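You operate a simulated robot arm through the tools that you are given. There is no shell and no other tool. Be economical: measure what you need, move in short steps, check, and stop when the job is done.

You are at the controls of a simulated two-armed robot. One attempt, no reset.

TASK
Unplug fan 2 for repair and turn fan 1 up to 3.
Fine: fan 2 knob to 0 and socket 4 off before the grey plug is pulled; lay it on the felt bench.

Only the result counts: the job must be done as asked and must still hold three seconds after the hand-in. Knocking over, shifting, dropping, spilling or breaking anything else fails it.

THE ROBOT
Two 7-joint arms with fingered hands on one trunk, on a base that drives. Base frame: it is fixed to the floor where the robot stands at the start and does not move with it; the origin is under the middle of the robot, x ahead of it, y to its left, z up; the surface under the hand at the start is at about z = 0.724. Lengths are in m, angles in degrees, forces in N, time in s.
The left shoulder is at the start at [0.051, 0.152, 1.147], the right one opposite. With the tool pointing down near the work surface each hand reaches from about 0.1 to 0.78 m from the robot's upright axis, wherever it stands, measured 20 degrees to its own side. Places, roughly: fan one knob [0, 0.3, 0.8]; fan stand [-1.4, 0.7, 0.5]; fan two [1.6, 0.7, 0.7]; fan two knob [0.5, 0.1, 0.9]; felt bench by the cabinet [0.8, -0.3, 0.7]; socket five switch [0.4, 0.2, 0.8]; socket four switch [0.4, 0.3, 0.8]; socket one switch [-0.4, 0.3, 0.8]; socket three switch [-0.1, 0.3, 0.8]; socket two switch [-0.3, 0.3, 0.8]. Payload 3.8 kg a hand.
The tool frame of a hand sits at the grasp point between the pads (the TCP): z along the fingers, y along the line on which they close. The tips reach 0.03 m beyond it. Largest opening 0.104 m; the body of the gripper starts 0.035 m behind the TCP. The gripper is a hand of 5 fingers: y runs from the thumb to the fingers, the wrist lies at [-0.015, -0.104, -0.178] in the tool frame, and closing takes about 1.5 s.
Orientation is that of the tool frame in the base frame, as a unit quaternion [w, x, y, z]. With the fingers straight down and the wrist toward the robot, the tool's x, y and z point along [0, 1, 0], [1, 0, 0] and [0, 0, -1] of the base frame.

THE INTERFACE
- The arms move only by the tool servo_tool. It takes "left_series", "right_series" or both (then of equal length, played together; a hand with none holds still); each is a list that holds one entry, the list of rows, each a list of 6 numbers: the shift along the tool's x, y, z in units of 500 mm (1.0 is 500 mm), then the turn, a rotation vector about the tool's x, y, z in units of 120 degrees (1.0 is 120 degrees). In form: [[[tx, ty, tz, rx, ry, rz], ...]]. A call has 1 to 8 rows; each row is the pose to reach, as a shift and turn from the pose commanded when the call began, along the tool's axes at that moment. "left_hand" and "right_hand" are, for a hand that has rows, the opening, from 0 (shut) to 1 (fully open), set as the call begins (left out, the last holds). A call with a number of a shift or a turn outside -1 to 1 is refused whole. A row lasts 0.2 s, in which the tool goes at most 0.05 m and 8.6 degrees; a call with a longer step from one row to the next is refused whole, and so is a gripper value outside its range. A pose out of reach is approached as far as the arm can. The call stops where the force on the tool passes 40 N (or 10 N more than at its start, if that is more) or the arm is blocked; 0.2 s more then pass. Each finger travels about 0.072 m/s and halts on what it meets, pressing with about 23 N; the grip force reading is that of the motor and also rises with nothing between the fingers. The clock runs only during rows and for 0.2 s after the last one: add rows that repeat a pose to give the fingers time. The reply holds the time, the measured pose of the TCP, the force on the tool along the base axes, the opening and the grip force, in the units named above and with some noise, with the torque about the TCP (base axes, N m) and any sound that the robot's microphone picked up, and new pictures: "views" is both (left out), scene, wrist or none (wrist: the cameras of the hands that moved).
- Cameras (640 x 400 px; columns grow to the right, rows downward): "scene" is now at [0.109, 0.0683, 1.2828]; the picture's right is [0.81, -0.58, -0.12], its down [-0.48, -0.53, -0.70] and it looks along [0.34, 0.62, -0.71] (base axes); focal length 214 px, centre (320, 200). "left" rides on the left gripper at [-0.08, -0.078, -0.141] in its tool frame; the picture's right is [-0.78, -0.30, 0.56], its down [0.54, -0.78, 0.33] and it looks along [0.33, 0.56, 0.76] (tool axes); focal length 247 px, centre (320, 200). "right" rides on the right gripper at [0.08, -0.078, -0.141] in its tool frame; the picture's right is [-0.78, 0.30, -0.56], its down [-0.53, -0.78, 0.33] and it looks along [-0.33, 0.56, 0.76] (tool axes); focal length 247 px, centre (320, 200).
- lift_body(by): slides the trunk up (or, below 0, down) by that many m; the arms and the scene camera ride with it, the base frame stays. It gives what a move gives, with no picture.
- drive_base(legs): drives the robot by 1 to 6 legs, each [ahead, left, turn to the left] in m, m and degrees, along the robot's own axes; the way and the turn of a leg run together, so that a leg with both is an arc; at most 1.5 m and 180 degrees a leg. The arms and the cameras ride along, it lands a little off, and it stops where it bumps. It gives what a move gives, and a new picture of the scene camera.
- set_fingers(index, middle, ring, little, thumb_bend, thumb_turn, hand): sets how far each is bent, from 0 (flat) to 1 (curled in); at 0.3 the hand is open as for a grip, at 0.7 the pads meet at the TCP. One left out holds its place. A second passes; each finger stops where it meets its share of the squeeze, and holds until it gets a number again. A gripper value or a shape takes the hand back. It gives what a move gives, with no picture; readings hold the bend of each and the force on index, middle, ring, little, thumb and palm. thumb_turn goes from beside the hand (0) to across from the fingers (1), as for a grip.
- set_grasp(shape, hand): the hand has 5 fingers and takes this shape, open, in about a second: jaw (thumb against the fingers, like two jaws); tri (thumb and two fingers); tip (a fingertip pinch); poke (one finger out to press); point (the index stretched); flat (the hand flat); cup (the hand cupped); fist (a fist). The gripper value then closes the fingers along that shape, each until it touches; the sizes above hold for jaw. It gives what a move gives, with no picture.
- head_to(pan, tilt): turns the head with the scene camera to pan (to the left, within 80 degrees either way) and tilt (down, from -29 to 69), counted from straight ahead of the robot. It gives what a move gives, and a new picture of the scene camera.
- pixel_to_xyz(camera, pixels): for up to 12 pixels [column, row] of the newest picture of that camera ("zoom" is the newest enlarged one), the place [x, y, z] in the base frame of the surface seen there, good to about 0.002 m. No time passes.
- zoom(camera, box): a new picture of the part [left, top, right, bottom] of that camera's present view, enlarged. No time passes.
- sign_off(): hands the job in; it is judged then, once.

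Keep the steps short. Do not move on a guess: measure, check each grasp and each placing, and mend mistakes. In all there are 80 turns and 260 pictures (those below and enlarged ones count). Leave the grippers open and the arms clear of the work at the hand-in unless told otherwise, and finish with a single line.

The tools are called after ">>>" as name(argument=value, ...) on one line, values as JSON. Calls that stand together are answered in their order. servo_tool: Moves the arms, as the interface text tells. Its arguments: {"type":"object","properties":{"left_series":{"type":"array"},"left_hand":{"type":"number"},"right_series":{"type":"array"},"right_hand":{"type":"number"},"views":{"type":"string","enum":["both","scene","wrist","none"]}},"required":[]} The other tools are called the same way: lift_body (by) slides the trunk up or down; set_grasp (shape, hand) gives the hand a shape; set_fingers (index, middle, ring, little, thumb_bend, thumb_turn, hand) moves the fingers one by one; drive_base (legs) drives the base; head_to (pan, tilt) turns the head that bears the scene camera; pixel_to_xyz (camera, pixels) gives the place of the surface under pixels of a picture; zoom (camera, box) takes an enlarged picture of a part of a camera's view; sign_off () hands the job in.

At the start:

```text
time: 0.0
left_tool_pos: [0.3399, 0.3943, 1.107]
left_orientation: [0.001, 0.707, 0.707, -0.001]
left_force: [-0.1, 0.2, -0.5]
left_torque: [0.02, -0.02, 0.0]
left_gripper_width: 0.1038
left_gripper_force: 0.1
left_shape: jaw
left_bend: [0.3, 0.3, 0.3, 0.3, 0.3, 0.98]
left_finger forces: [0.1, 0.1, 0.0, 0.0, 0.0, 0.1]
right_tool_pos: [0.5747, 0.0289, 1.1671]
right_orientation: [0.0, 0.707, 0.707, 0.0]
right_force: [-0.2, 0.0, 0.2]
right_torque: [0.01, 0.0, 0.02]
right_gripper_width: 0.1039
right_gripper_force: 0.1
right_shape: jaw
right_bend: [0.3, 0.3, 0.3, 0.3, 0.3, 0.98]
right_finger forces: [0.1, 0.1, 0.1, 0.0, 0.0, 0.0]
trunk travel left (down, up): [-0.225, 0.231]
robot x, y, heading: [-0.002, 0.0003, -0.2]
head pan, tilt: [54.7, 40.5]
```

scene: 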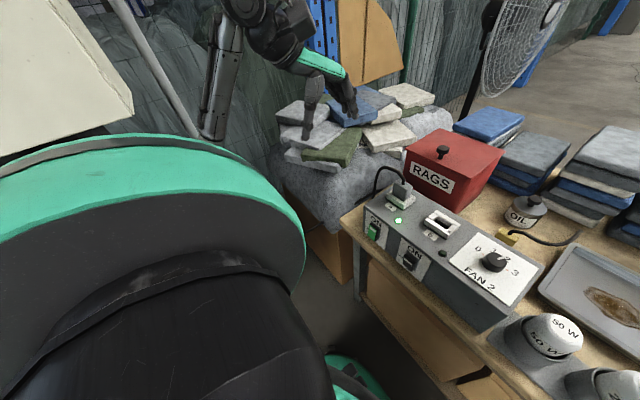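
right: 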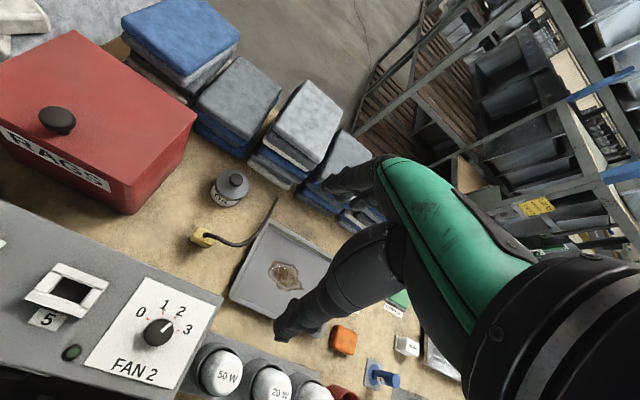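
left: 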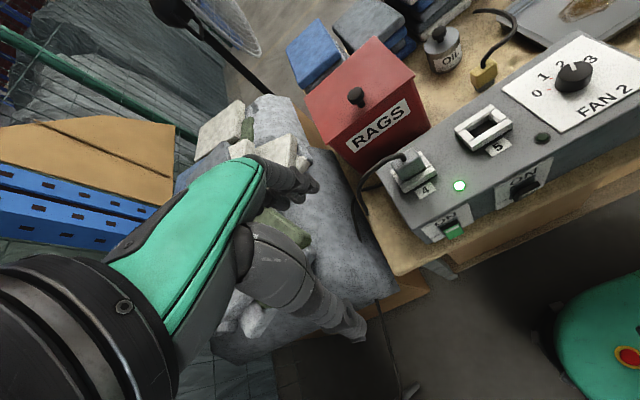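

I see the console with socket 4 (grey plug, about (400,192)), its green switch (374,231), and the fan 2 knob (493,262). I'll measure these and enlarge the view.

>>> pixel_to_xyz(camera="scene", pixels=[[400, 190], [374, 231], [410, 259], [493, 262], [440, 222], [397, 221], [366, 205], [500, 315], [543, 266], [490, 240], [440, 255], [460, 275]])

>>> zoom(camera="scene", box=[340, 160, 560, 300])

>>> zoom(camera="right", box=[0, 200, 480, 400])

>>> head_to(pan=75, tilt=20)

```text
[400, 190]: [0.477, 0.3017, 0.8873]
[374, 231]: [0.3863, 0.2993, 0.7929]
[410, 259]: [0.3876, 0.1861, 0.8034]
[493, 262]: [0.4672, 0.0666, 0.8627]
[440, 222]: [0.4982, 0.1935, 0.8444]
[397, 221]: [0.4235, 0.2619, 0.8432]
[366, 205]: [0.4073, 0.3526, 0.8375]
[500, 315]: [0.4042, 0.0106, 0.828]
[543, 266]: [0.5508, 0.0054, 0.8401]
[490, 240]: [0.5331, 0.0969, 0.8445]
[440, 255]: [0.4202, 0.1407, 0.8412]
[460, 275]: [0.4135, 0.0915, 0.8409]
```

```text
2.86 times, centred on (450, 230) of scene
```

zoom: 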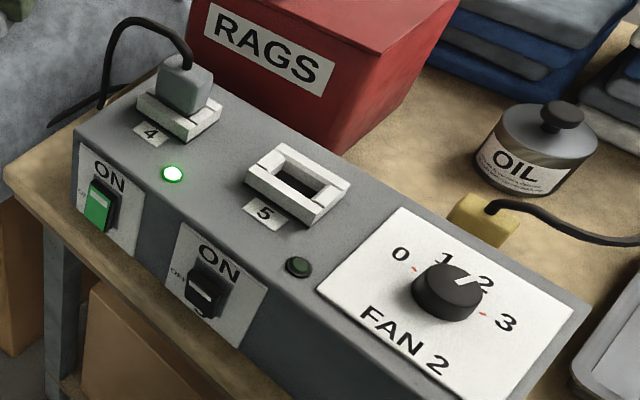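

```text
1.33 times, centred on (240, 300) of right
```

zoom: 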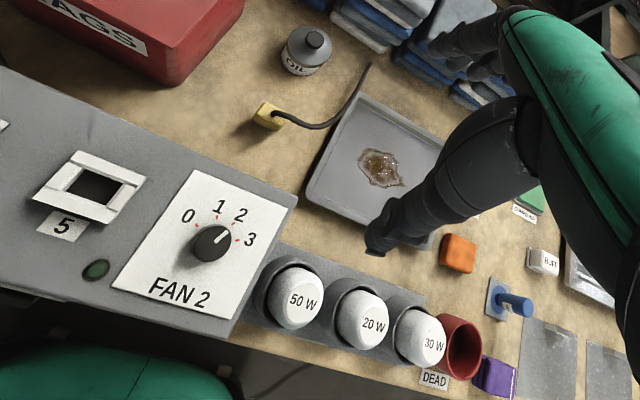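

```text
time: 0.8
left_tool_pos: [0.3405, 0.3957, 1.1069]
left_orientation: [0.001, 0.707, 0.707, -0.001]
left_force: [-0.1, -0.6, 0.1]
left_torque: [0.05, -0.01, 0.0]
left_gripper_width: 0.1036
left_gripper_force: 0.0
left_shape: jaw
left_bend: [0.3, 0.3, 0.3, 0.3, 0.3, 0.98]
left_finger forces: [0.0, 0.0, 0.0, 0.0, 0.1, 0.0]
right_tool_pos: [0.5746, 0.0279, 1.1664]
right_orientation: [0.0, 0.706, 0.708, 0.0]
right_force: [0.0, -0.1, -0.9]
right_torque: [-0.01, -0.01, 0.0]
right_gripper_width: 0.1037
right_gripper_force: 0.0
right_shape: jaw
right_bend: [0.3, 0.3, 0.3, 0.3, 0.3, 0.98]
right_finger forces: [0.0, 0.0, 0.0, 0.0, 0.1, 0.1]
trunk travel left (down, up): [-0.225, 0.231]
robot x, y, heading: [0.001, -0.0006, -0.1]
head pan, tilt: [75.0, 20.0]
```

scene: 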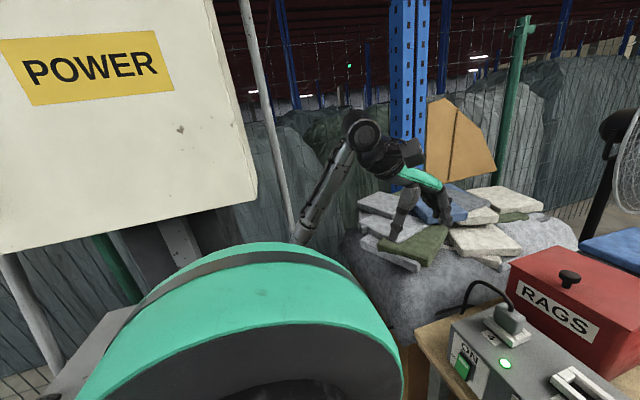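

Next I look lower and farther left, and measure the POWER panel, to find the fan 1 console.

>>> pixel_to_xyz(camera="scene", pixels=[[20, 240], [255, 190], [130, 70], [205, 10], [120, 240], [170, 250], [15, 280], [280, 140]])

>>> head_to(pan=80, tilt=60)

>>> head_to(pan=0, tilt=45)

```text
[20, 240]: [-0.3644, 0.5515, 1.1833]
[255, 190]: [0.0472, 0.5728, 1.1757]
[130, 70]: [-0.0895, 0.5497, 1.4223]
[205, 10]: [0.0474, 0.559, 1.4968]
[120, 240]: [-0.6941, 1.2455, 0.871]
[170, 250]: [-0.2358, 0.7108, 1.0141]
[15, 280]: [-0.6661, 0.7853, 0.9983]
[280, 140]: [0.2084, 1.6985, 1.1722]
```

```text
time: 1.9
left_tool_pos: [0.3408, 0.3951, 1.1061]
left_orientation: [0.001, 0.707, 0.708, 0.0]
left_force: [-0.9, 0.2, 0.2]
left_torque: [0.01, -0.02, -0.01]
left_gripper_width: 0.1036
left_gripper_force: 0.1
left_shape: jaw
left_bend: [0.3, 0.3, 0.3, 0.3, 0.3, 0.98]
left_finger forces: [0.0, 0.0, 0.0, 0.0, 0.0, 0.0]
right_tool_pos: [0.575, 0.0285, 1.1664]
right_orientation: [0.0, 0.707, 0.707, 0.0]
right_force: [0.9, 0.5, -1.3]
right_torque: [0.03, 0.04, 0.01]
right_gripper_width: 0.1038
right_gripper_force: 0.0
right_shape: jaw
right_bend: [0.3, 0.3, 0.3, 0.3, 0.3, 0.98]
right_finger forces: [0.1, 0.0, 0.1, 0.1, 0.0, 0.0]
trunk travel left (down, up): [-0.225, 0.231]
robot x, y, heading: [0.0012, 0.0006, -0.1]
head pan, tilt: [80.0, 60.0]
```

scene: 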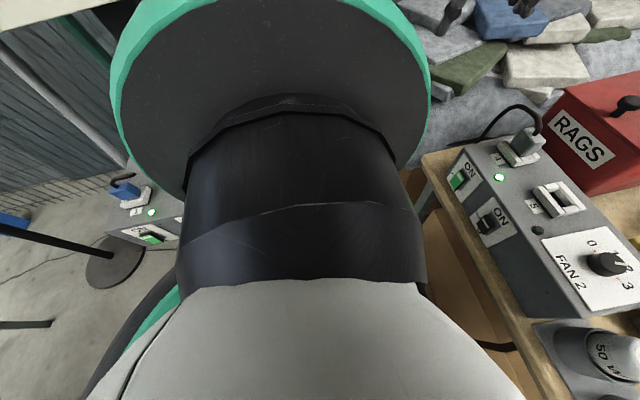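

```text
time: 3.4
left_tool_pos: [0.3404, 0.3944, 1.1073]
left_orientation: [0.0, 0.707, 0.707, 0.0]
left_force: [0.0, -0.2, -1.2]
left_torque: [-0.02, 0.0, -0.02]
left_gripper_width: 0.1038
left_gripper_force: 0.0
left_shape: jaw
left_bend: [0.3, 0.3, 0.3, 0.3, 0.3, 0.98]
left_finger forces: [0.1, 0.1, 0.0, 0.1, 0.1, 0.0]
right_tool_pos: [0.5749, 0.0287, 1.1659]
right_orientation: [0.0, 0.707, 0.707, 0.0]
right_force: [-0.3, 0.2, 0.0]
right_torque: [0.0, -0.03, -0.03]
right_gripper_width: 0.1036
right_gripper_force: 0.0
right_shape: jaw
right_bend: [0.3, 0.3, 0.3, 0.3, 0.3, 0.98]
right_finger forces: [0.0, 0.0, 0.0, 0.0, 0.1, 0.0]
trunk travel left (down, up): [-0.225, 0.231]
robot x, y, heading: [0.0, 0.0005, -0.1]
head pan, tilt: [0.0, 45.0]
```

scene: 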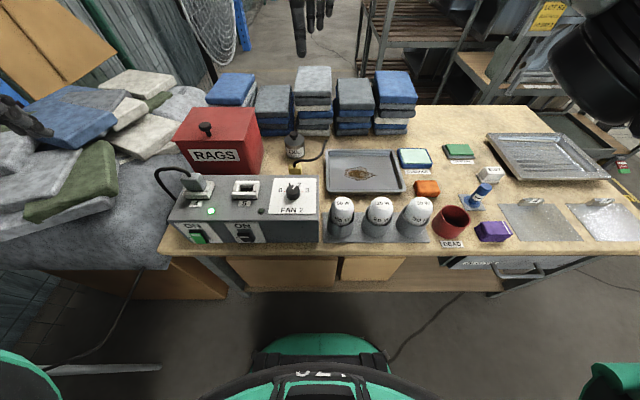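

I measure the bench surfaces to find which one is at about (0.8,-0.3), and enlarge the picture.

>>> pixel_to_xyz(camera="scene", pixels=[[540, 222], [605, 222], [400, 145], [440, 130], [280, 165], [365, 170], [430, 187], [290, 170], [255, 175], [450, 205], [198, 185], [160, 250]])

>>> zoom(camera="scene", box=[230, 60, 450, 200])

>>> zoom(camera="scene", box=[420, 120, 640, 260])

>>> head_to(pan=-60, tilt=30)

```text
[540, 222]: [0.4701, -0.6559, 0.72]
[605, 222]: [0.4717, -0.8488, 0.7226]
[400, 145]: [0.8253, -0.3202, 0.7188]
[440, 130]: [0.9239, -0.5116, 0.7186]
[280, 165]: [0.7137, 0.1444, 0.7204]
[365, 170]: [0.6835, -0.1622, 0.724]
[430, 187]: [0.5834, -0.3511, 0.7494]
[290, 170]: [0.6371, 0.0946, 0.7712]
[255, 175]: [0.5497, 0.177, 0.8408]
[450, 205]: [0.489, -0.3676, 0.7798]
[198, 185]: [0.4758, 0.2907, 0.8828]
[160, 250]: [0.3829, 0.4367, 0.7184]
```

```text
2.86 times, centred on (340, 130) of scene
```

zoom: 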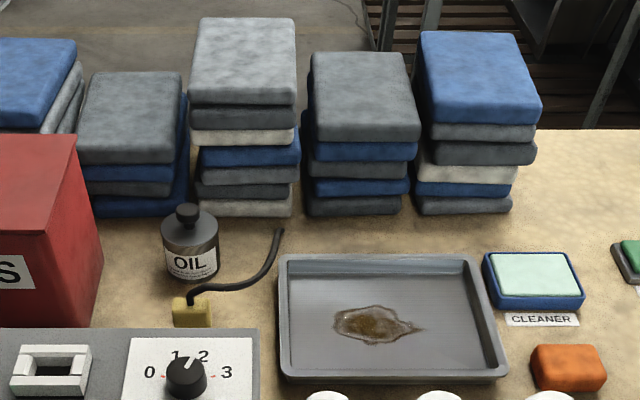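

```text
2.86 times, centred on (530, 190) of scene
```

zoom: 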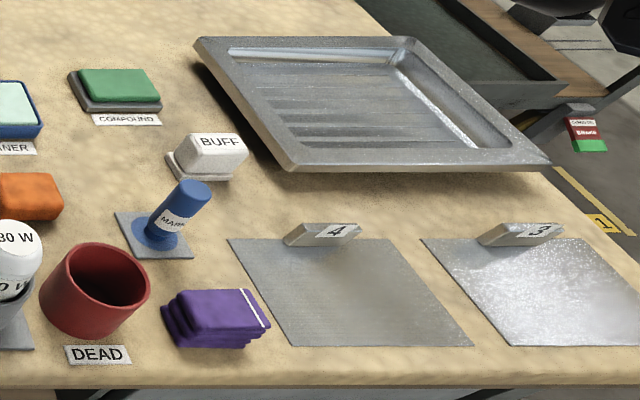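

```text
time: 4.7
left_tool_pos: [0.3412, 0.3948, 1.1073]
left_orientation: [0.001, 0.707, 0.707, 0.0]
left_force: [1.0, 0.2, 0.8]
left_torque: [0.04, 0.0, 0.03]
left_gripper_width: 0.1039
left_gripper_force: 0.0
left_shape: jaw
left_bend: [0.3, 0.3, 0.3, 0.3, 0.3, 0.98]
left_finger forces: [0.0, 0.1, 0.0, 0.0, 0.0, 0.1]
right_tool_pos: [0.5768, 0.0291, 1.167]
right_orientation: [0.0, 0.708, 0.707, 0.0]
right_force: [0.8, 0.2, 1.5]
right_torque: [-0.04, -0.02, 0.0]
right_gripper_width: 0.104
right_gripper_force: 0.1
right_shape: jaw
right_bend: [0.3, 0.3, 0.3, 0.3, 0.3, 0.98]
right_finger forces: [0.0, 0.1, 0.1, 0.0, 0.0, 0.0]
trunk travel left (down, up): [-0.225, 0.231]
robot x, y, heading: [0.0027, -0.0009, -0.0]
head pan, tilt: [-60.0, 30.0]
```

scene: 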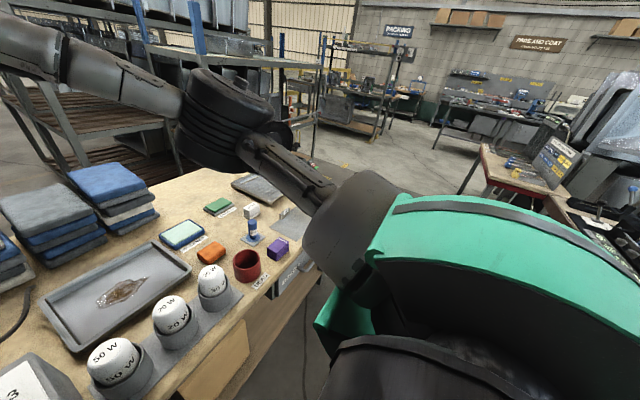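

The bench top (tan felt, z≈0.72) is the table in front of me. I look closely at the knob from the scene camera, and measure its ticks.

>>> head_to(pan=20, tilt=60)

>>> zoom(camera="scene", box=[200, 60, 420, 200])

>>> zoom(camera="right", box=[70, 280, 230, 380])

>>> pixel_to_xyz(camera="zoom", pixels=[[280, 155], [365, 105], [440, 125], [480, 180], [360, 205], [400, 165], [350, 330]])

```text
time: 6.3
left_tool_pos: [0.3403, 0.3943, 1.1067]
left_orientation: [0.001, 0.706, 0.708, -0.001]
left_force: [0.2, 0.0, -0.3]
left_torque: [0.0, -0.01, 0.02]
left_gripper_width: 0.1037
left_gripper_force: 0.0
left_shape: jaw
left_bend: [0.3, 0.3, 0.3, 0.3, 0.3, 0.98]
left_finger forces: [0.0, 0.1, 0.0, 0.0, 0.0, 0.0]
right_tool_pos: [0.5752, 0.0283, 1.1677]
right_orientation: [0.0, 0.707, 0.707, 0.0]
right_force: [-0.7, 0.7, -0.2]
right_torque: [0.02, -0.01, -0.03]
right_gripper_width: 0.1036
right_gripper_force: 0.1
right_shape: jaw
right_bend: [0.3, 0.3, 0.3, 0.3, 0.3, 0.98]
right_finger forces: [0.0, 0.1, 0.0, 0.0, 0.0, 0.0]
trunk travel left (down, up): [-0.225, 0.231]
robot x, y, heading: [-0.0007, 0.0006, -0.0]
head pan, tilt: [20.0, 60.0]
```

scene: 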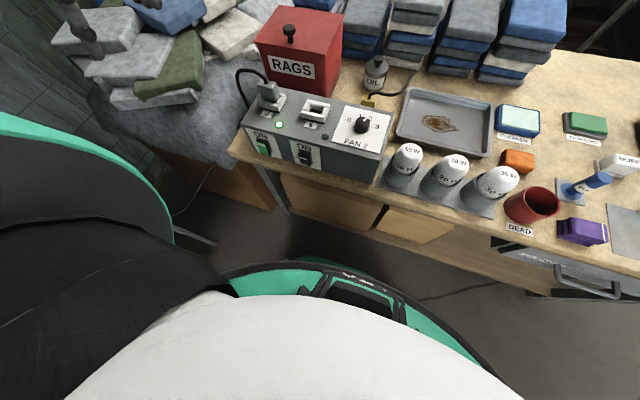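

```text
2.86 times, centred on (310, 130) of scene
```

zoom: 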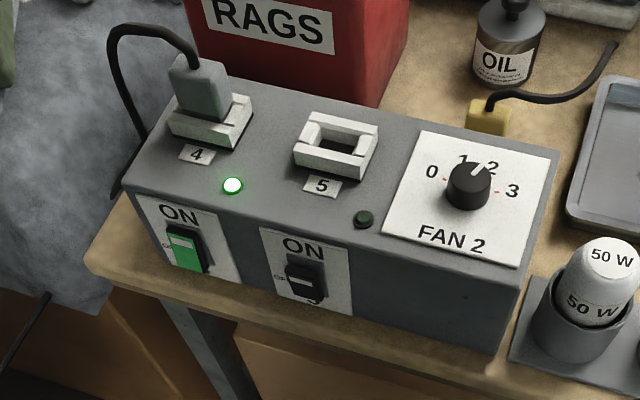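

```text
4.00 times, centred on (150, 330) of right
```

zoom: 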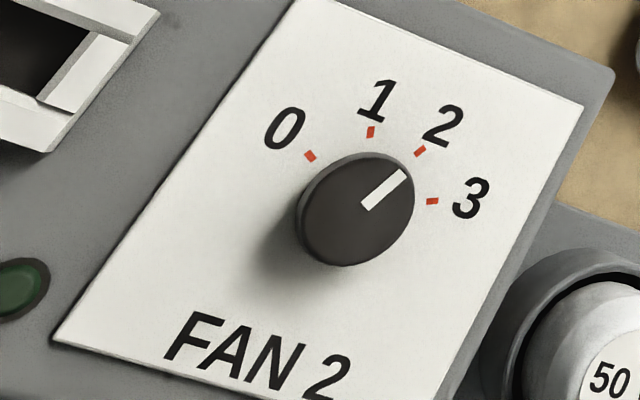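

```text
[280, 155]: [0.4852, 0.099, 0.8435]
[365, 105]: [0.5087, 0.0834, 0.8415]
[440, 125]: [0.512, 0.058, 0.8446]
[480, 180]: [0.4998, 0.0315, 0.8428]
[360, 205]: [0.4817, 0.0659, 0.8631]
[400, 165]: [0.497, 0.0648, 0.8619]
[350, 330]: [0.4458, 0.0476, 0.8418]
```

I measure the ticks and knob outline in this zoom for centre and angles.

>>> pixel_to_xyz(camera="zoom", pixels=[[310, 156], [370, 131], [420, 150], [432, 201], [358, 160], [305, 215], [405, 195], [345, 255], [370, 205], [400, 175], [330, 190], [380, 240]])

>>> set_grasp(shape="tip", hand="right")

>>> zoom(camera="right", box=[0, 0, 640, 400])

```text
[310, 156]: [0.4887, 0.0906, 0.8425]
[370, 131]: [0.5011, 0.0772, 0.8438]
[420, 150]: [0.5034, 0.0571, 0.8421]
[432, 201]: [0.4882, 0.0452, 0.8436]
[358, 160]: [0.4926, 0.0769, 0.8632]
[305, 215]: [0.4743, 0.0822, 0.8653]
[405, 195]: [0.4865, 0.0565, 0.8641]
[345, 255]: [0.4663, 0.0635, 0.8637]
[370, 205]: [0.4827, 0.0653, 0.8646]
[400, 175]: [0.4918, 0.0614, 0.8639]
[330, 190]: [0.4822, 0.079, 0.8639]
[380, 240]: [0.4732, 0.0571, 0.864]
```

```text
time: 7.2
left_tool_pos: [0.3408, 0.3947, 1.1064]
left_orientation: [0.001, 0.707, 0.707, -0.002]
left_force: [0.0, -0.1, 0.8]
left_torque: [0.02, -0.03, 0.05]
left_gripper_width: 0.1039
left_gripper_force: 0.1
left_shape: jaw
left_bend: [0.3, 0.3, 0.3, 0.3, 0.3, 0.98]
left_finger forces: [0.0, 0.0, 0.0, 0.0, 0.1, 0.0]
right_tool_pos: [0.5746, 0.0276, 1.1677]
right_orientation: [0.0, 0.707, 0.707, 0.0]
right_force: [-0.5, -0.5, -0.9]
right_torque: [-0.01, -0.01, -0.01]
right_gripper_width: 0.1036
right_gripper_force: 0.0
right_shape: tip
right_bend: [0.3, 0.98, 0.99, 0.99, 0.3, 0.98]
right_finger forces: [0.0, 0.0, 0.1, 0.0, 0.0, 0.0]
trunk travel left (down, up): [-0.225, 0.231]
robot x, y, heading: [-0.0004, -0.0009, -0.2]
head pan, tilt: [20.0, 60.0]
```

```text
1.00 times, centred on (320, 200) of right (not enlarged: the box is as wide or as high as the picture)
```

zoom: 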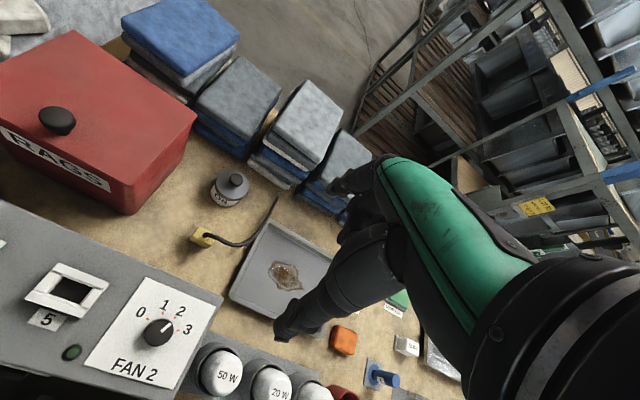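

The knob centre is about (0.479, 0.068), top z 0.864, ticks 45° apart, pointer at 2. I need to turn it 90° counter-clockwise. I move the right hand to above it.

>>> servo_tool(right_series=[[[0.014, -0.032, 0.07, 0, 0, 0], [0.028, -0.064, 0.14, 0, 0, 0], [0.042, -0.096, 0.21, 0, 0, 0], [0.056, -0.128, 0.28, 0, 0, 0], [0.07, -0.16, 0.35, 0, 0, 0], [0.081, -0.191, 0.416, 0, 0, 0], [0.081, -0.191, 0.416, 0, 0, 0]]], right_hand=1.0)

```text
time: 8.8
left_tool_pos: [0.3418, 0.3942, 1.1081]
left_orientation: [0.0, 0.707, 0.707, 0.0]
left_force: [0.1, -0.3, 0.2]
left_torque: [0.0, 0.0, -0.01]
left_gripper_width: 0.1038
left_gripper_force: 0.1
left_shape: jaw
left_bend: [0.3, 0.3, 0.3, 0.3, 0.3, 0.98]
left_finger forces: [0.1, 0.0, 0.1, 0.0, 0.0, 0.0]
right_tool_pos: [0.4802, 0.0693, 0.9583]
right_orientation: [0.0, 0.708, 0.707, 0.0]
right_force: [0.0, 0.3, 0.6]
right_torque: [0.03, 0.0, 0.02]
right_gripper_width: 0.104
right_gripper_force: 0.2
right_shape: tip
right_bend: [0.3, 0.98, 0.99, 0.99, 0.3, 0.98]
right_finger forces: [0.1, 0.0, 0.1, 0.0, 0.0, 0.0]
trunk travel left (down, up): [-0.225, 0.231]
robot x, y, heading: [-0.0002, 0.002, -0.1]
head pan, tilt: [20.0, 60.0]
```

scene: 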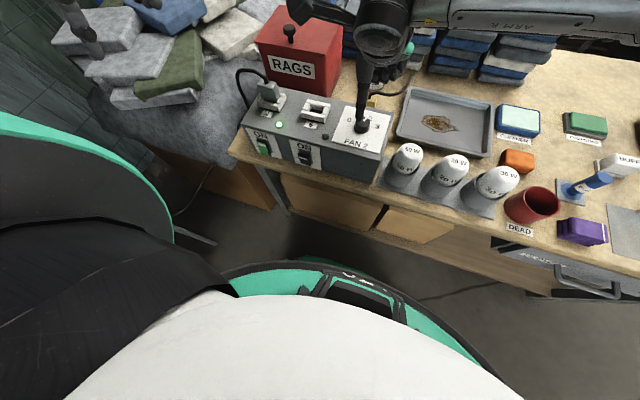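
right: 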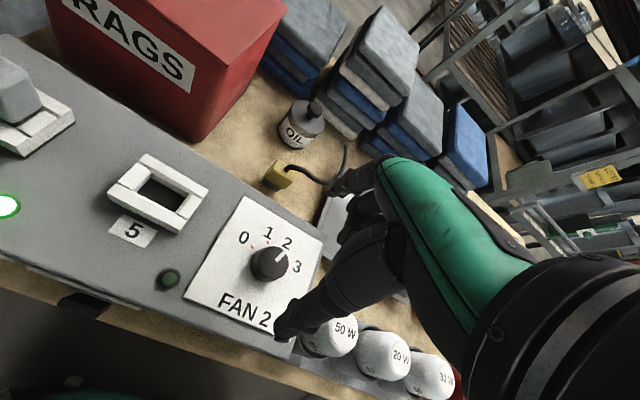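

The knob appears at (270,262) as predicted. I descend 0.083 m around the knob.

>>> servo_tool(right_series=[[[-0.002, -0.002, 0.06, 0, 0, 0], [-0.002, -0.002, 0.12, 0, 0, 0], [-0.002, -0.002, 0.165, 0, 0, 0], [-0.002, -0.002, 0.165, 0, 0, 0]]], views="wrist")

```text
time: 9.8
left_tool_pos: [0.3406, 0.3946, 1.1091]
left_orientation: [0.001, 0.707, 0.707, 0.0]
left_force: [-0.7, -0.1, 0.3]
left_torque: [0.02, -0.04, 0.0]
left_gripper_width: 0.1037
left_gripper_force: 0.1
left_shape: jaw
left_bend: [0.3, 0.3, 0.3, 0.3, 0.3, 0.98]
left_finger forces: [0.0, 0.1, 0.0, 0.0, 0.0, 0.1]
right_tool_pos: [0.4801, 0.0661, 0.8766]
right_orientation: [0.0, 0.707, 0.707, 0.0]
right_force: [0.2, -0.4, -0.3]
right_torque: [0.0, 0.03, 0.01]
right_gripper_width: 0.1039
right_gripper_force: 0.1
right_shape: tip
right_bend: [0.3, 0.98, 0.99, 0.99, 0.3, 0.98]
right_finger forces: [0.1, 0.0, 0.0, 0.0, 0.0, 0.1]
trunk travel left (down, up): [-0.225, 0.231]
robot x, y, heading: [-0.0018, -0.0, 0.2]
head pan, tilt: [20.0, 60.0]
```

right: 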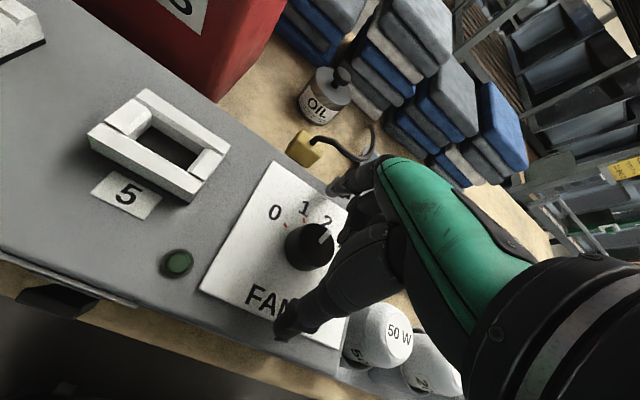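

The knob sits on the thumb–index line. I close.

>>> servo_tool(right_series=[[[0, 0, 0, 0, 0, 0], [0, 0, 0, 0, 0, 0], [0, 0, 0, 0, 0, 0], [0, 0, 0, 0, 0, 0], [0, 0, 0, 0, 0, 0], [0, 0, 0, 0, 0, 0]]], right_hand=0, views="wrist")

```text
time: 11.2
left_tool_pos: [0.3408, 0.394, 1.1074]
left_orientation: [0.001, 0.707, 0.707, 0.0]
left_force: [0.2, -0.3, -0.1]
left_torque: [0.02, -0.02, -0.01]
left_gripper_width: 0.1036
left_gripper_force: 0.1
left_shape: jaw
left_bend: [0.3, 0.3, 0.3, 0.3, 0.3, 0.98]
left_finger forces: [0.0, 0.0, 0.0, 0.0, 0.0, 0.0]
right_tool_pos: [0.48, 0.0659, 0.877]
right_orientation: [0.0, 0.708, 0.707, 0.0]
right_force: [-0.2, -1.0, -2.1]
right_torque: [-0.02, -0.01, 0.0]
right_gripper_width: 0.0303
right_gripper_force: 23.0
right_shape: tip
right_bend: [0.73, 1.0, 1.0, 1.0, 0.74, 1.0]
right_finger forces: [20.4, 0.0, 0.1, 0.1, 20.4, 0.0]
trunk travel left (down, up): [-0.225, 0.231]
robot x, y, heading: [-0.002, 0.0005, -0.2]
head pan, tilt: [20.0, 60.0]
```

right: 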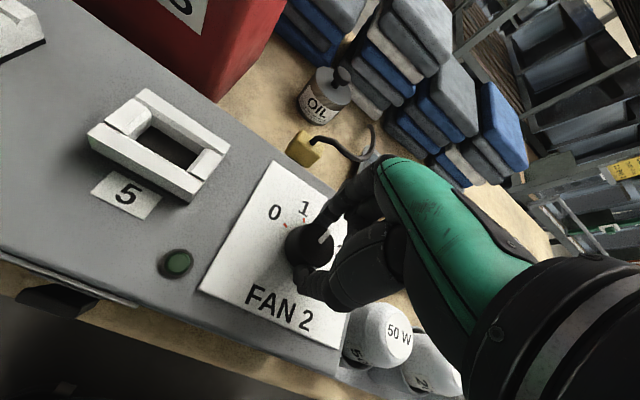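

Gripped at 0.030 m. I rotate 45° counter-clockwise first (tool rz −0.375).

>>> servo_tool(right_series=[[[0, 0, 0, 0, 0, -0.06], [0, 0, 0, 0, 0, -0.12], [0, 0, 0, 0, 0, -0.18], [0, 0, 0, 0, 0, -0.24], [0, 0, 0, 0, 0, -0.3], [0, 0, 0, 0, 0, -0.36], [0, 0, 0, 0, 0, -0.39], [0, 0, 0, 0, 0, -0.39]]])

```text
time: 13.0
left_tool_pos: [0.3416, 0.3952, 1.1074]
left_orientation: [0.0, 0.708, 0.707, 0.0]
left_force: [-0.2, 0.3, -0.2]
left_torque: [0.01, 0.0, 0.03]
left_gripper_width: 0.1033
left_gripper_force: 0.0
left_shape: jaw
left_bend: [0.3, 0.3, 0.3, 0.3, 0.3, 0.98]
left_finger forces: [0.0, 0.0, 0.1, 0.0, 0.0, 0.0]
right_tool_pos: [0.4791, 0.0671, 0.8758]
right_orientation: [0.0, 0.367, 0.93, 0.0]
right_force: [6.6, -1.0, -1.6]
right_torque: [0.03, -0.15, -0.04]
right_gripper_width: 0.0299
right_gripper_force: 23.3
right_shape: tip
right_bend: [0.73, 1.0, 1.0, 1.0, 0.74, 1.0]
right_finger forces: [24.0, 0.1, 0.0, 0.0, 20.2, 0.0]
trunk travel left (down, up): [-0.225, 0.231]
robot x, y, heading: [0.0006, 0.0024, -0.1]
head pan, tilt: [20.0, 60.0]
```

scene: 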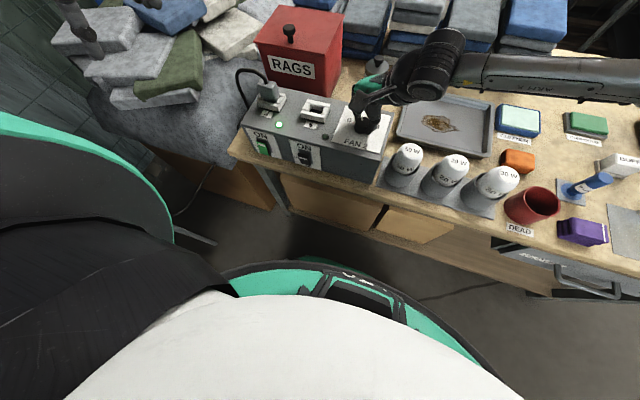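
right: 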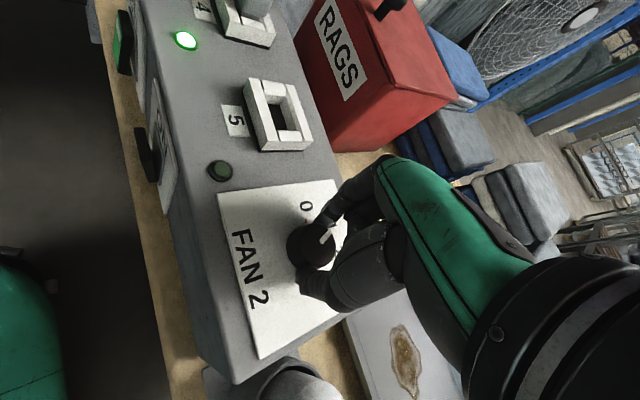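

The knob followed the hand. Another 45°.

>>> servo_tool(right_series=[[[0, 0, 0, 0, 0, -0.06], [0, 0, 0, 0, 0, -0.12], [0, 0, 0, 0, 0, -0.18], [0, 0, 0, 0, 0, -0.24], [0, 0, 0, 0, 0, -0.3], [0, 0, 0, 0, 0, -0.36], [0, 0, 0, 0, 0, -0.36]]])

>>> zoom(camera="right", box=[200, 160, 420, 300])

```text
time: 14.6
left_tool_pos: [0.3363, 0.396, 1.1105]
left_orientation: [0.002, 0.707, 0.707, 0.0]
left_force: [0.3, -0.7, 0.7]
left_torque: [-0.01, -0.03, 0.02]
left_gripper_width: 0.1035
left_gripper_force: 0.2
left_shape: jaw
left_bend: [0.3, 0.3, 0.3, 0.3, 0.3, 0.98]
left_finger forces: [0.0, 0.1, 0.0, 0.1, 0.1, 0.0]
right_tool_pos: [0.4487, 0.0633, 0.8698]
right_orientation: [0.03, 0.155, 0.987, 0.009]
right_force: [11.1, 5.5, 32.9]
right_torque: [0.43, -0.27, -0.13]
right_gripper_width: 0.0251
right_gripper_force: 22.7
right_shape: tip
right_bend: [0.76, 1.0, 1.0, 1.0, 0.84, 1.0]
right_finger forces: [44.3, 0.0, 0.1, 0.0, 0.0, 0.0]
right hand out of reach, approached as far as the arm can: row 3, 4, 5, 6, 7
trunk travel left (down, up): [-0.225, 0.231]
robot x, y, heading: [-0.0028, 0.0029, -0.1]
head pan, tilt: [20.0, 60.0]
```

scene: 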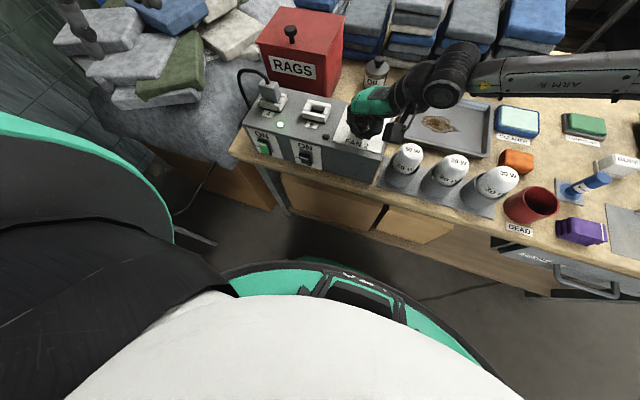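
right: 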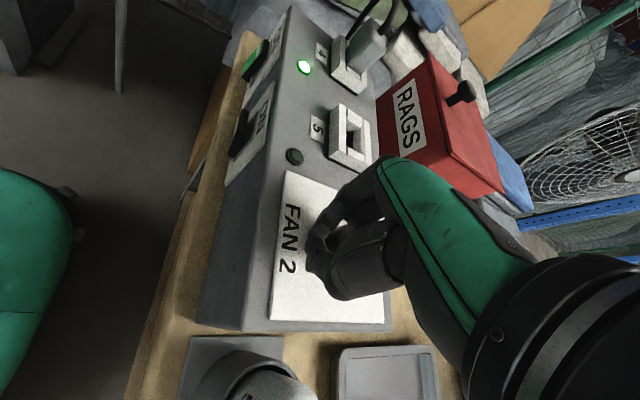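

```text
2.86 times, centred on (310, 230) of right
```

zoom: 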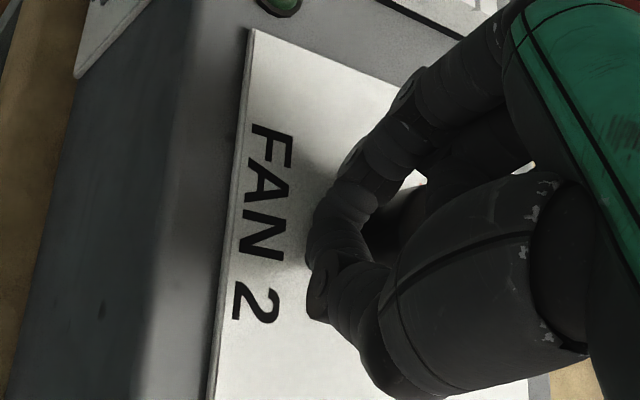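

The wrist ran out of reach and the hand slipped off the knob. I lift straight up and look at the pointer.

>>> servo_tool(right_series=[[[0, 0, -0.04, 0, 0, 0.03], [0, 0, -0.1, 0, 0, 0.09], [0, 0, -0.18, 0, 0, 0.15], [0, 0, -0.26, 0, 0, 0.21], [0, 0, -0.3, 0, 0, 0.27], [0, 0, -0.3, 0, 0, 0.33]]])

>>> zoom(camera="right", box=[180, 160, 420, 310])

```text
time: 16.0
left_tool_pos: [0.3412, 0.3957, 1.1071]
left_orientation: [0.0, 0.707, 0.707, 0.0]
left_force: [-0.1, -0.9, 0.3]
left_torque: [-0.02, 0.01, 0.01]
left_gripper_width: 0.104
left_gripper_force: 0.0
left_shape: jaw
left_bend: [0.3, 0.3, 0.3, 0.3, 0.3, 0.98]
left_finger forces: [0.0, 0.1, 0.1, 0.0, 0.1, 0.0]
right_tool_pos: [0.441, 0.0586, 1.0124]
right_orientation: [0.021, 0.483, 0.875, 0.009]
right_force: [-0.6, 0.0, 0.6]
right_torque: [-0.01, -0.03, 0.03]
right_gripper_width: 0.0232
right_gripper_force: 22.8
right_shape: tip
right_bend: [0.75, 1.0, 1.0, 1.0, 0.84, 1.0]
right_finger forces: [0.0, 0.0, 0.1, 0.0, 0.1, 0.1]
trunk travel left (down, up): [-0.225, 0.231]
robot x, y, heading: [0.0028, -0.0004, -0.2]
head pan, tilt: [20.0, 60.0]
```

scene: 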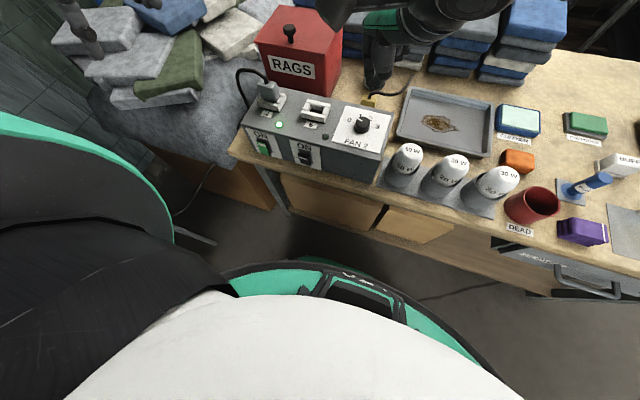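
right: 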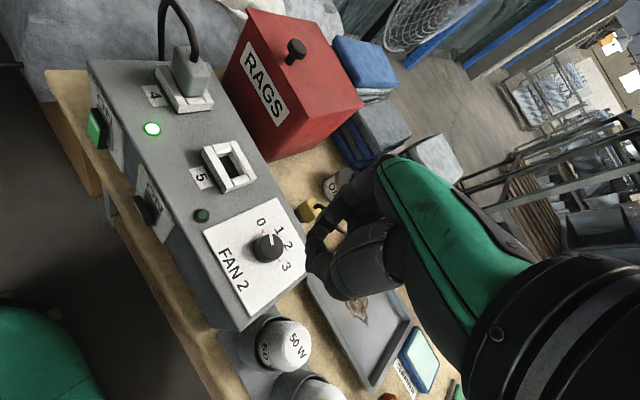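

```text
2.67 times, centred on (300, 235) of right
```

zoom: 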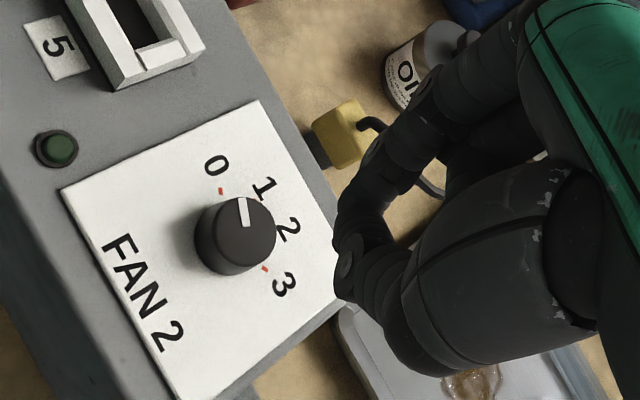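

The pointer is now about halfway between 0 and 1. I measure it, then reset the wrist to yaw 0 above the knob with the hand open.

>>> pixel_to_xyz(camera="zoom", pixels=[[243, 199], [247, 225], [221, 190], [264, 268], [235, 235]])

>>> servo_tool(right_series=[[[-0.004, 0.012, 0, 0.0035, 0.0014, 0.045], [-0.008, 0.025, 0.01, 0.007, 0.0028, 0.09], [-0.012, 0.037, 0.03, 0.0105, 0.0042, 0.135], [-0.016, 0.05, 0.05, 0.014, 0.0056, 0.18], [-0.02, 0.062, 0.07, 0.0175, 0.007, 0.225], [-0.0246, 0.0744, 0.1, 0.0207, 0.0083, 0.27], [-0.0246, 0.0744, 0.1, 0.0207, 0.0083, 0.27]]], right_hand=1, views="wrist")

>>> zoom(camera="right", box=[190, 190, 350, 290])

```text
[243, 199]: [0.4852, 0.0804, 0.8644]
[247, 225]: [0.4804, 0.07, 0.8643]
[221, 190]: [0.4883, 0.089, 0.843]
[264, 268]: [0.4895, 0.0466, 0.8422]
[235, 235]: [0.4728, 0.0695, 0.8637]
```

```text
time: 17.6
left_tool_pos: [0.3418, 0.3953, 1.1075]
left_orientation: [0.0, 0.707, 0.707, 0.0]
left_force: [-0.5, -0.6, -0.3]
left_torque: [0.0, 0.01, 0.02]
left_gripper_width: 0.1034
left_gripper_force: 0.0
left_shape: jaw
left_bend: [0.3, 0.3, 0.3, 0.3, 0.3, 0.98]
left_finger forces: [0.1, 0.0, 0.1, 0.0, 0.1, 0.1]
right_tool_pos: [0.4807, 0.0689, 0.9637]
right_orientation: [0.0, 0.707, 0.707, 0.001]
right_force: [0.2, -1.6, 0.1]
right_torque: [-0.02, 0.01, 0.0]
right_gripper_width: 0.1035
right_gripper_force: 0.0
right_shape: tip
right_bend: [0.3, 0.98, 0.99, 0.99, 0.3, 0.98]
right_finger forces: [0.0, 0.0, 0.1, 0.1, 0.0, 0.1]
trunk travel left (down, up): [-0.225, 0.231]
robot x, y, heading: [0.0011, 0.0006, 0.1]
head pan, tilt: [20.0, 60.0]
```

right: 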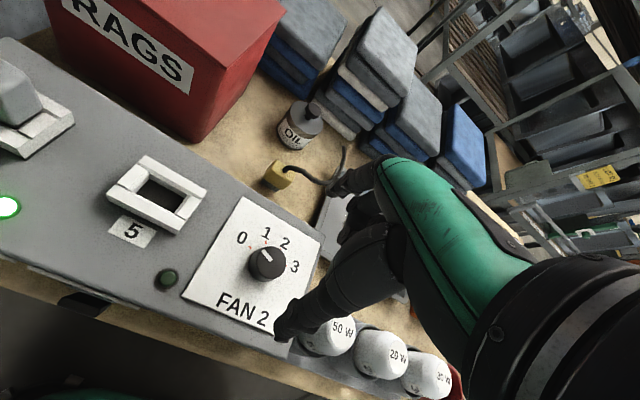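

```text
4.00 times, centred on (270, 240) of right
```

zoom: 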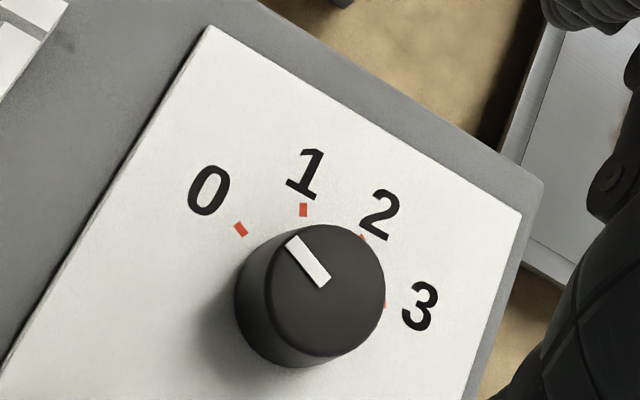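

The pointer's measured direction is about 65°, matching the 0 tick (67°). I verify with this zoom.

>>> pixel_to_xyz(camera="zoom", pixels=[[292, 241], [308, 262], [322, 281], [240, 229], [303, 210]])

```text
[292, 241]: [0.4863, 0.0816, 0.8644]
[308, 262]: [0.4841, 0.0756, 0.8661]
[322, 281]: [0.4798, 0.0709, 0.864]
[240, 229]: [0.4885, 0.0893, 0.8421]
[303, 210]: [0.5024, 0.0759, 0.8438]
```

By geometry the pointer reads 67.6° versus the 0 tick at 68°, so fan 2 is at 0. Next is the socket 4 switch; I enlarge the views of it.

>>> zoom(camera="left", box=[400, 150, 560, 250])

>>> zoom(camera="scene", box=[230, 90, 350, 180])

>>> pixel_to_xyz(camera="zoom", pixels=[[165, 235], [180, 275], [150, 200], [200, 330], [380, 310], [395, 350], [340, 300], [175, 255], [172, 245], [184, 290], [130, 250]])

```text
4.00 times, centred on (480, 200) of left
```

zoom: 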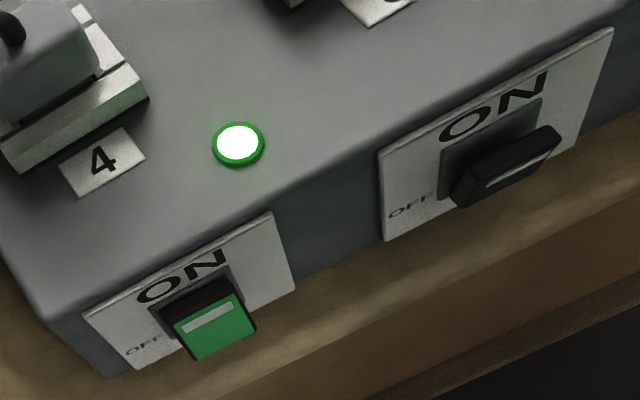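

```text
4.44 times, centred on (290, 135) of scene
```

zoom: 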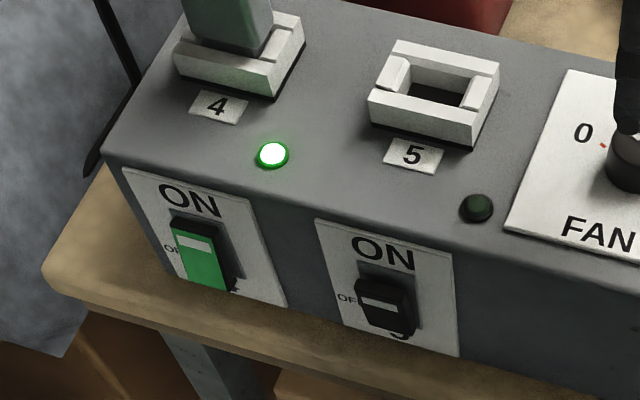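

```text
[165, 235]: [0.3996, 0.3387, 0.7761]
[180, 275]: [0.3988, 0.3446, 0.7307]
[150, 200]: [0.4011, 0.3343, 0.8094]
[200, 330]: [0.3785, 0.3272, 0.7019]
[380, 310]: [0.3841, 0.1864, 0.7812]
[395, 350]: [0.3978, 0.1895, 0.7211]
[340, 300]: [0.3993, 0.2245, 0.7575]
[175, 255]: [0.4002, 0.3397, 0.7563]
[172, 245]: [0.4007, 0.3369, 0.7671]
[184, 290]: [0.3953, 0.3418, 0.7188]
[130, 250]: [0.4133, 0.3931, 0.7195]
```

Fan 2 is done. I raise the right hand away and bring the left hand down in "poke" shape, tilted forward, in front of the socket 4 switch.

>>> set_grasp(shape="poke", hand="left")

>>> servo_tool(left_series=[[[-0.025, -0.013, 0.059, -0.042, 0, 0], [-0.05, -0.027, 0.118, -0.083, 0, 0], [-0.075, -0.04, 0.177, -0.125, 0, 0], [-0.1, -0.053, 0.236, -0.167, 0, 0], [-0.125, -0.067, 0.295, -0.208, 0, 0], [-0.15, -0.08, 0.354, -0.25, 0, 0], [-0.15, -0.08, 0.354, -0.25, 0, 0]]], right_series=[[[0, 0, -0.08, 0, 0, 0], [0, 0, -0.16, 0, 0, 0], [-0.05, 0, -0.24, 0, 0, 0], [-0.1, 0, -0.3, 0, 0, 0], [-0.15, 0, -0.34, 0, 0, 0], [-0.2, 0, -0.36, 0, 0, 0], [-0.2, 0, -0.36, 0, 0, 0]]])

```text
time: 18.5
left_tool_pos: [0.3406, 0.3953, 1.1074]
left_orientation: [0.0, 0.706, 0.708, -0.001]
left_force: [0.1, -0.7, 0.7]
left_torque: [-0.01, 0.0, -0.01]
left_gripper_width: 0.0
left_gripper_force: 0.0
left_shape: poke
left_bend: [0.7, 0.7, 0.99, 0.99, 1.0, 1.0]
left_finger forces: [0.0, 0.0, 0.0, 0.1, 0.0, 0.0]
right_tool_pos: [0.4805, 0.0689, 0.9628]
right_orientation: [0.0, 0.707, 0.707, 0.0]
right_force: [0.3, 0.1, -0.5]
right_torque: [-0.01, 0.02, -0.01]
right_gripper_width: 0.1037
right_gripper_force: 0.1
right_shape: tip
right_bend: [0.3, 0.98, 0.99, 0.99, 0.3, 0.98]
right_finger forces: [0.0, 0.0, 0.0, 0.0, 0.0, 0.1]
trunk travel left (down, up): [-0.225, 0.231]
robot x, y, heading: [-0.0012, -0.0036, -0.4]
head pan, tilt: [20.0, 60.0]
```

```text
time: 19.7
left_tool_pos: [0.4659, 0.4043, 0.9723]
left_orientation: [0.111, 0.804, 0.55, 0.197]
left_force: [-2.9, -2.6, -5.1]
left_torque: [0.05, -0.31, 0.2]
left_gripper_width: 0.0
left_gripper_force: 0.1
left_shape: poke
left_bend: [0.7, 0.7, 0.99, 0.99, 1.0, 1.0]
left_finger forces: [0.0, 0.1, 0.0, 0.0, 0.0, 0.0]
left hand out of reach, approached as far as the arm can: row 2, 3, 4, 5, 6
right_tool_pos: [0.4753, -0.0342, 1.1299]
right_orientation: [-0.008, 0.788, 0.616, 0.012]
right_force: [-1.5, -0.5, 1.0]
right_torque: [0.07, -0.02, 0.05]
right_gripper_width: 0.1039
right_gripper_force: 0.1
right_shape: tip
right_bend: [0.3, 0.98, 0.99, 0.99, 0.3, 0.98]
right_finger forces: [0.0, 0.0, 0.0, 0.0, 0.0, 0.0]
trunk travel left (down, up): [-0.225, 0.231]
robot x, y, heading: [0.0196, 0.1183, -13.6]
head pan, tilt: [20.0, 60.0]
stopped in row 6 (left hand): the arm was blocked; the commanded pose is now the measured one
```

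scene: 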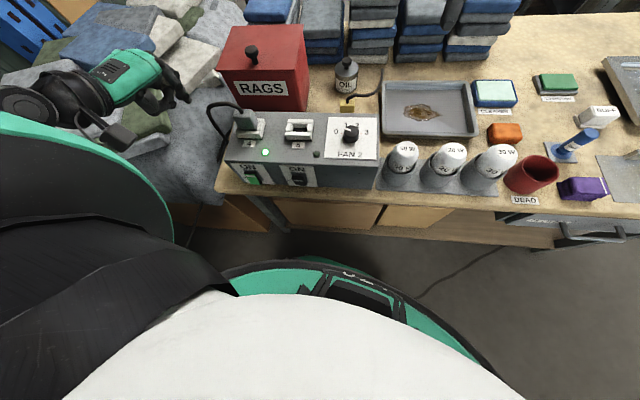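
right: 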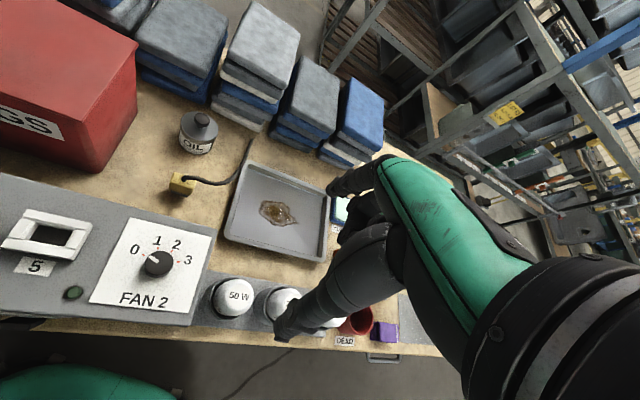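
left: 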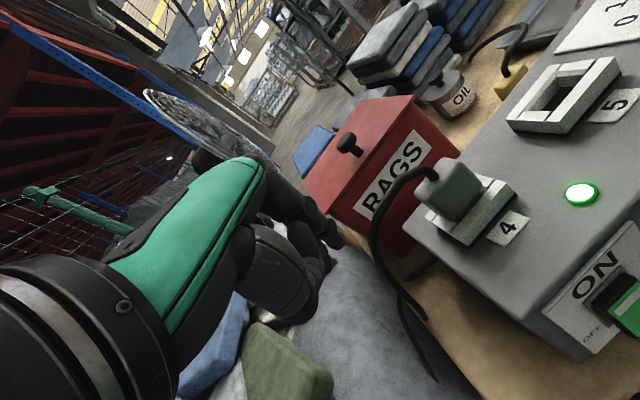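

The left arm was blocked and pushed the base: it's now at (0.02, 0.118), heading −13.6°. I look left to see what the elbow touches.

>>> head_to(pan=80, tilt=10)

>>> head_to(pan=80, tilt=50)

```text
time: 21.0
left_tool_pos: [0.465, 0.4271, 0.9486]
left_orientation: [0.099, 0.786, 0.583, 0.18]
left_force: [-1.4, 1.6, 0.2]
left_torque: [-0.04, -0.05, -0.06]
left_gripper_width: 0.0002
left_gripper_force: 0.0
left_shape: poke
left_bend: [0.7, 0.7, 0.99, 0.99, 1.0, 1.0]
left_finger forces: [0.0, 0.0, 0.1, 0.0, 0.1, 0.0]
right_tool_pos: [0.5021, -0.0193, 1.1169]
right_orientation: [-0.009, 0.771, 0.637, -0.005]
right_force: [-1.1, -1.0, -0.3]
right_torque: [0.08, -0.17, -0.03]
right_gripper_width: 0.104
right_gripper_force: 0.0
right_shape: tip
right_bend: [0.3, 0.98, 0.99, 0.99, 0.3, 0.98]
right_finger forces: [0.0, 0.0, 0.1, 0.0, 0.1, 0.0]
trunk travel left (down, up): [-0.225, 0.231]
robot x, y, heading: [0.0089, 0.0902, -10.4]
head pan, tilt: [80.0, 10.0]
```

scene: 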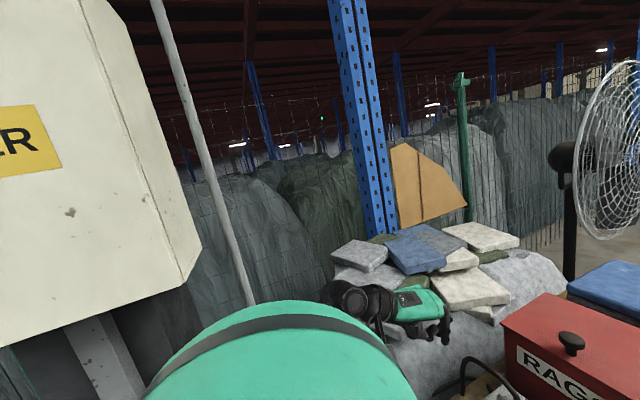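

```text
time: 22.1
left_tool_pos: [0.4474, 0.4072, 0.9822]
left_orientation: [0.108, 0.799, 0.553, 0.212]
left_force: [1.0, -1.0, -0.9]
left_torque: [0.07, 0.01, 0.07]
left_gripper_width: 0.0
left_gripper_force: 0.2
left_shape: poke
left_bend: [0.7, 0.7, 0.99, 0.99, 1.0, 1.0]
left_finger forces: [0.0, 0.0, 0.1, 0.0, 0.0, 0.0]
right_tool_pos: [0.4706, -0.0236, 1.1351]
right_orientation: [-0.005, 0.778, 0.628, 0.013]
right_force: [-1.8, -0.8, 0.9]
right_torque: [0.08, -0.06, 0.03]
right_gripper_width: 0.1039
right_gripper_force: 0.1
right_shape: tip
right_bend: [0.3, 0.98, 0.99, 0.99, 0.3, 0.98]
right_finger forces: [0.0, 0.0, 0.0, 0.1, 0.1, 0.1]
trunk travel left (down, up): [-0.225, 0.231]
robot x, y, heading: [0.0139, 0.1042, -11.9]
head pan, tilt: [80.0, 50.0]
```

scene: 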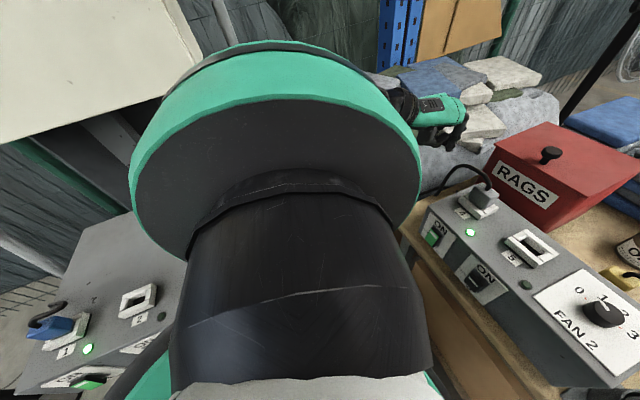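

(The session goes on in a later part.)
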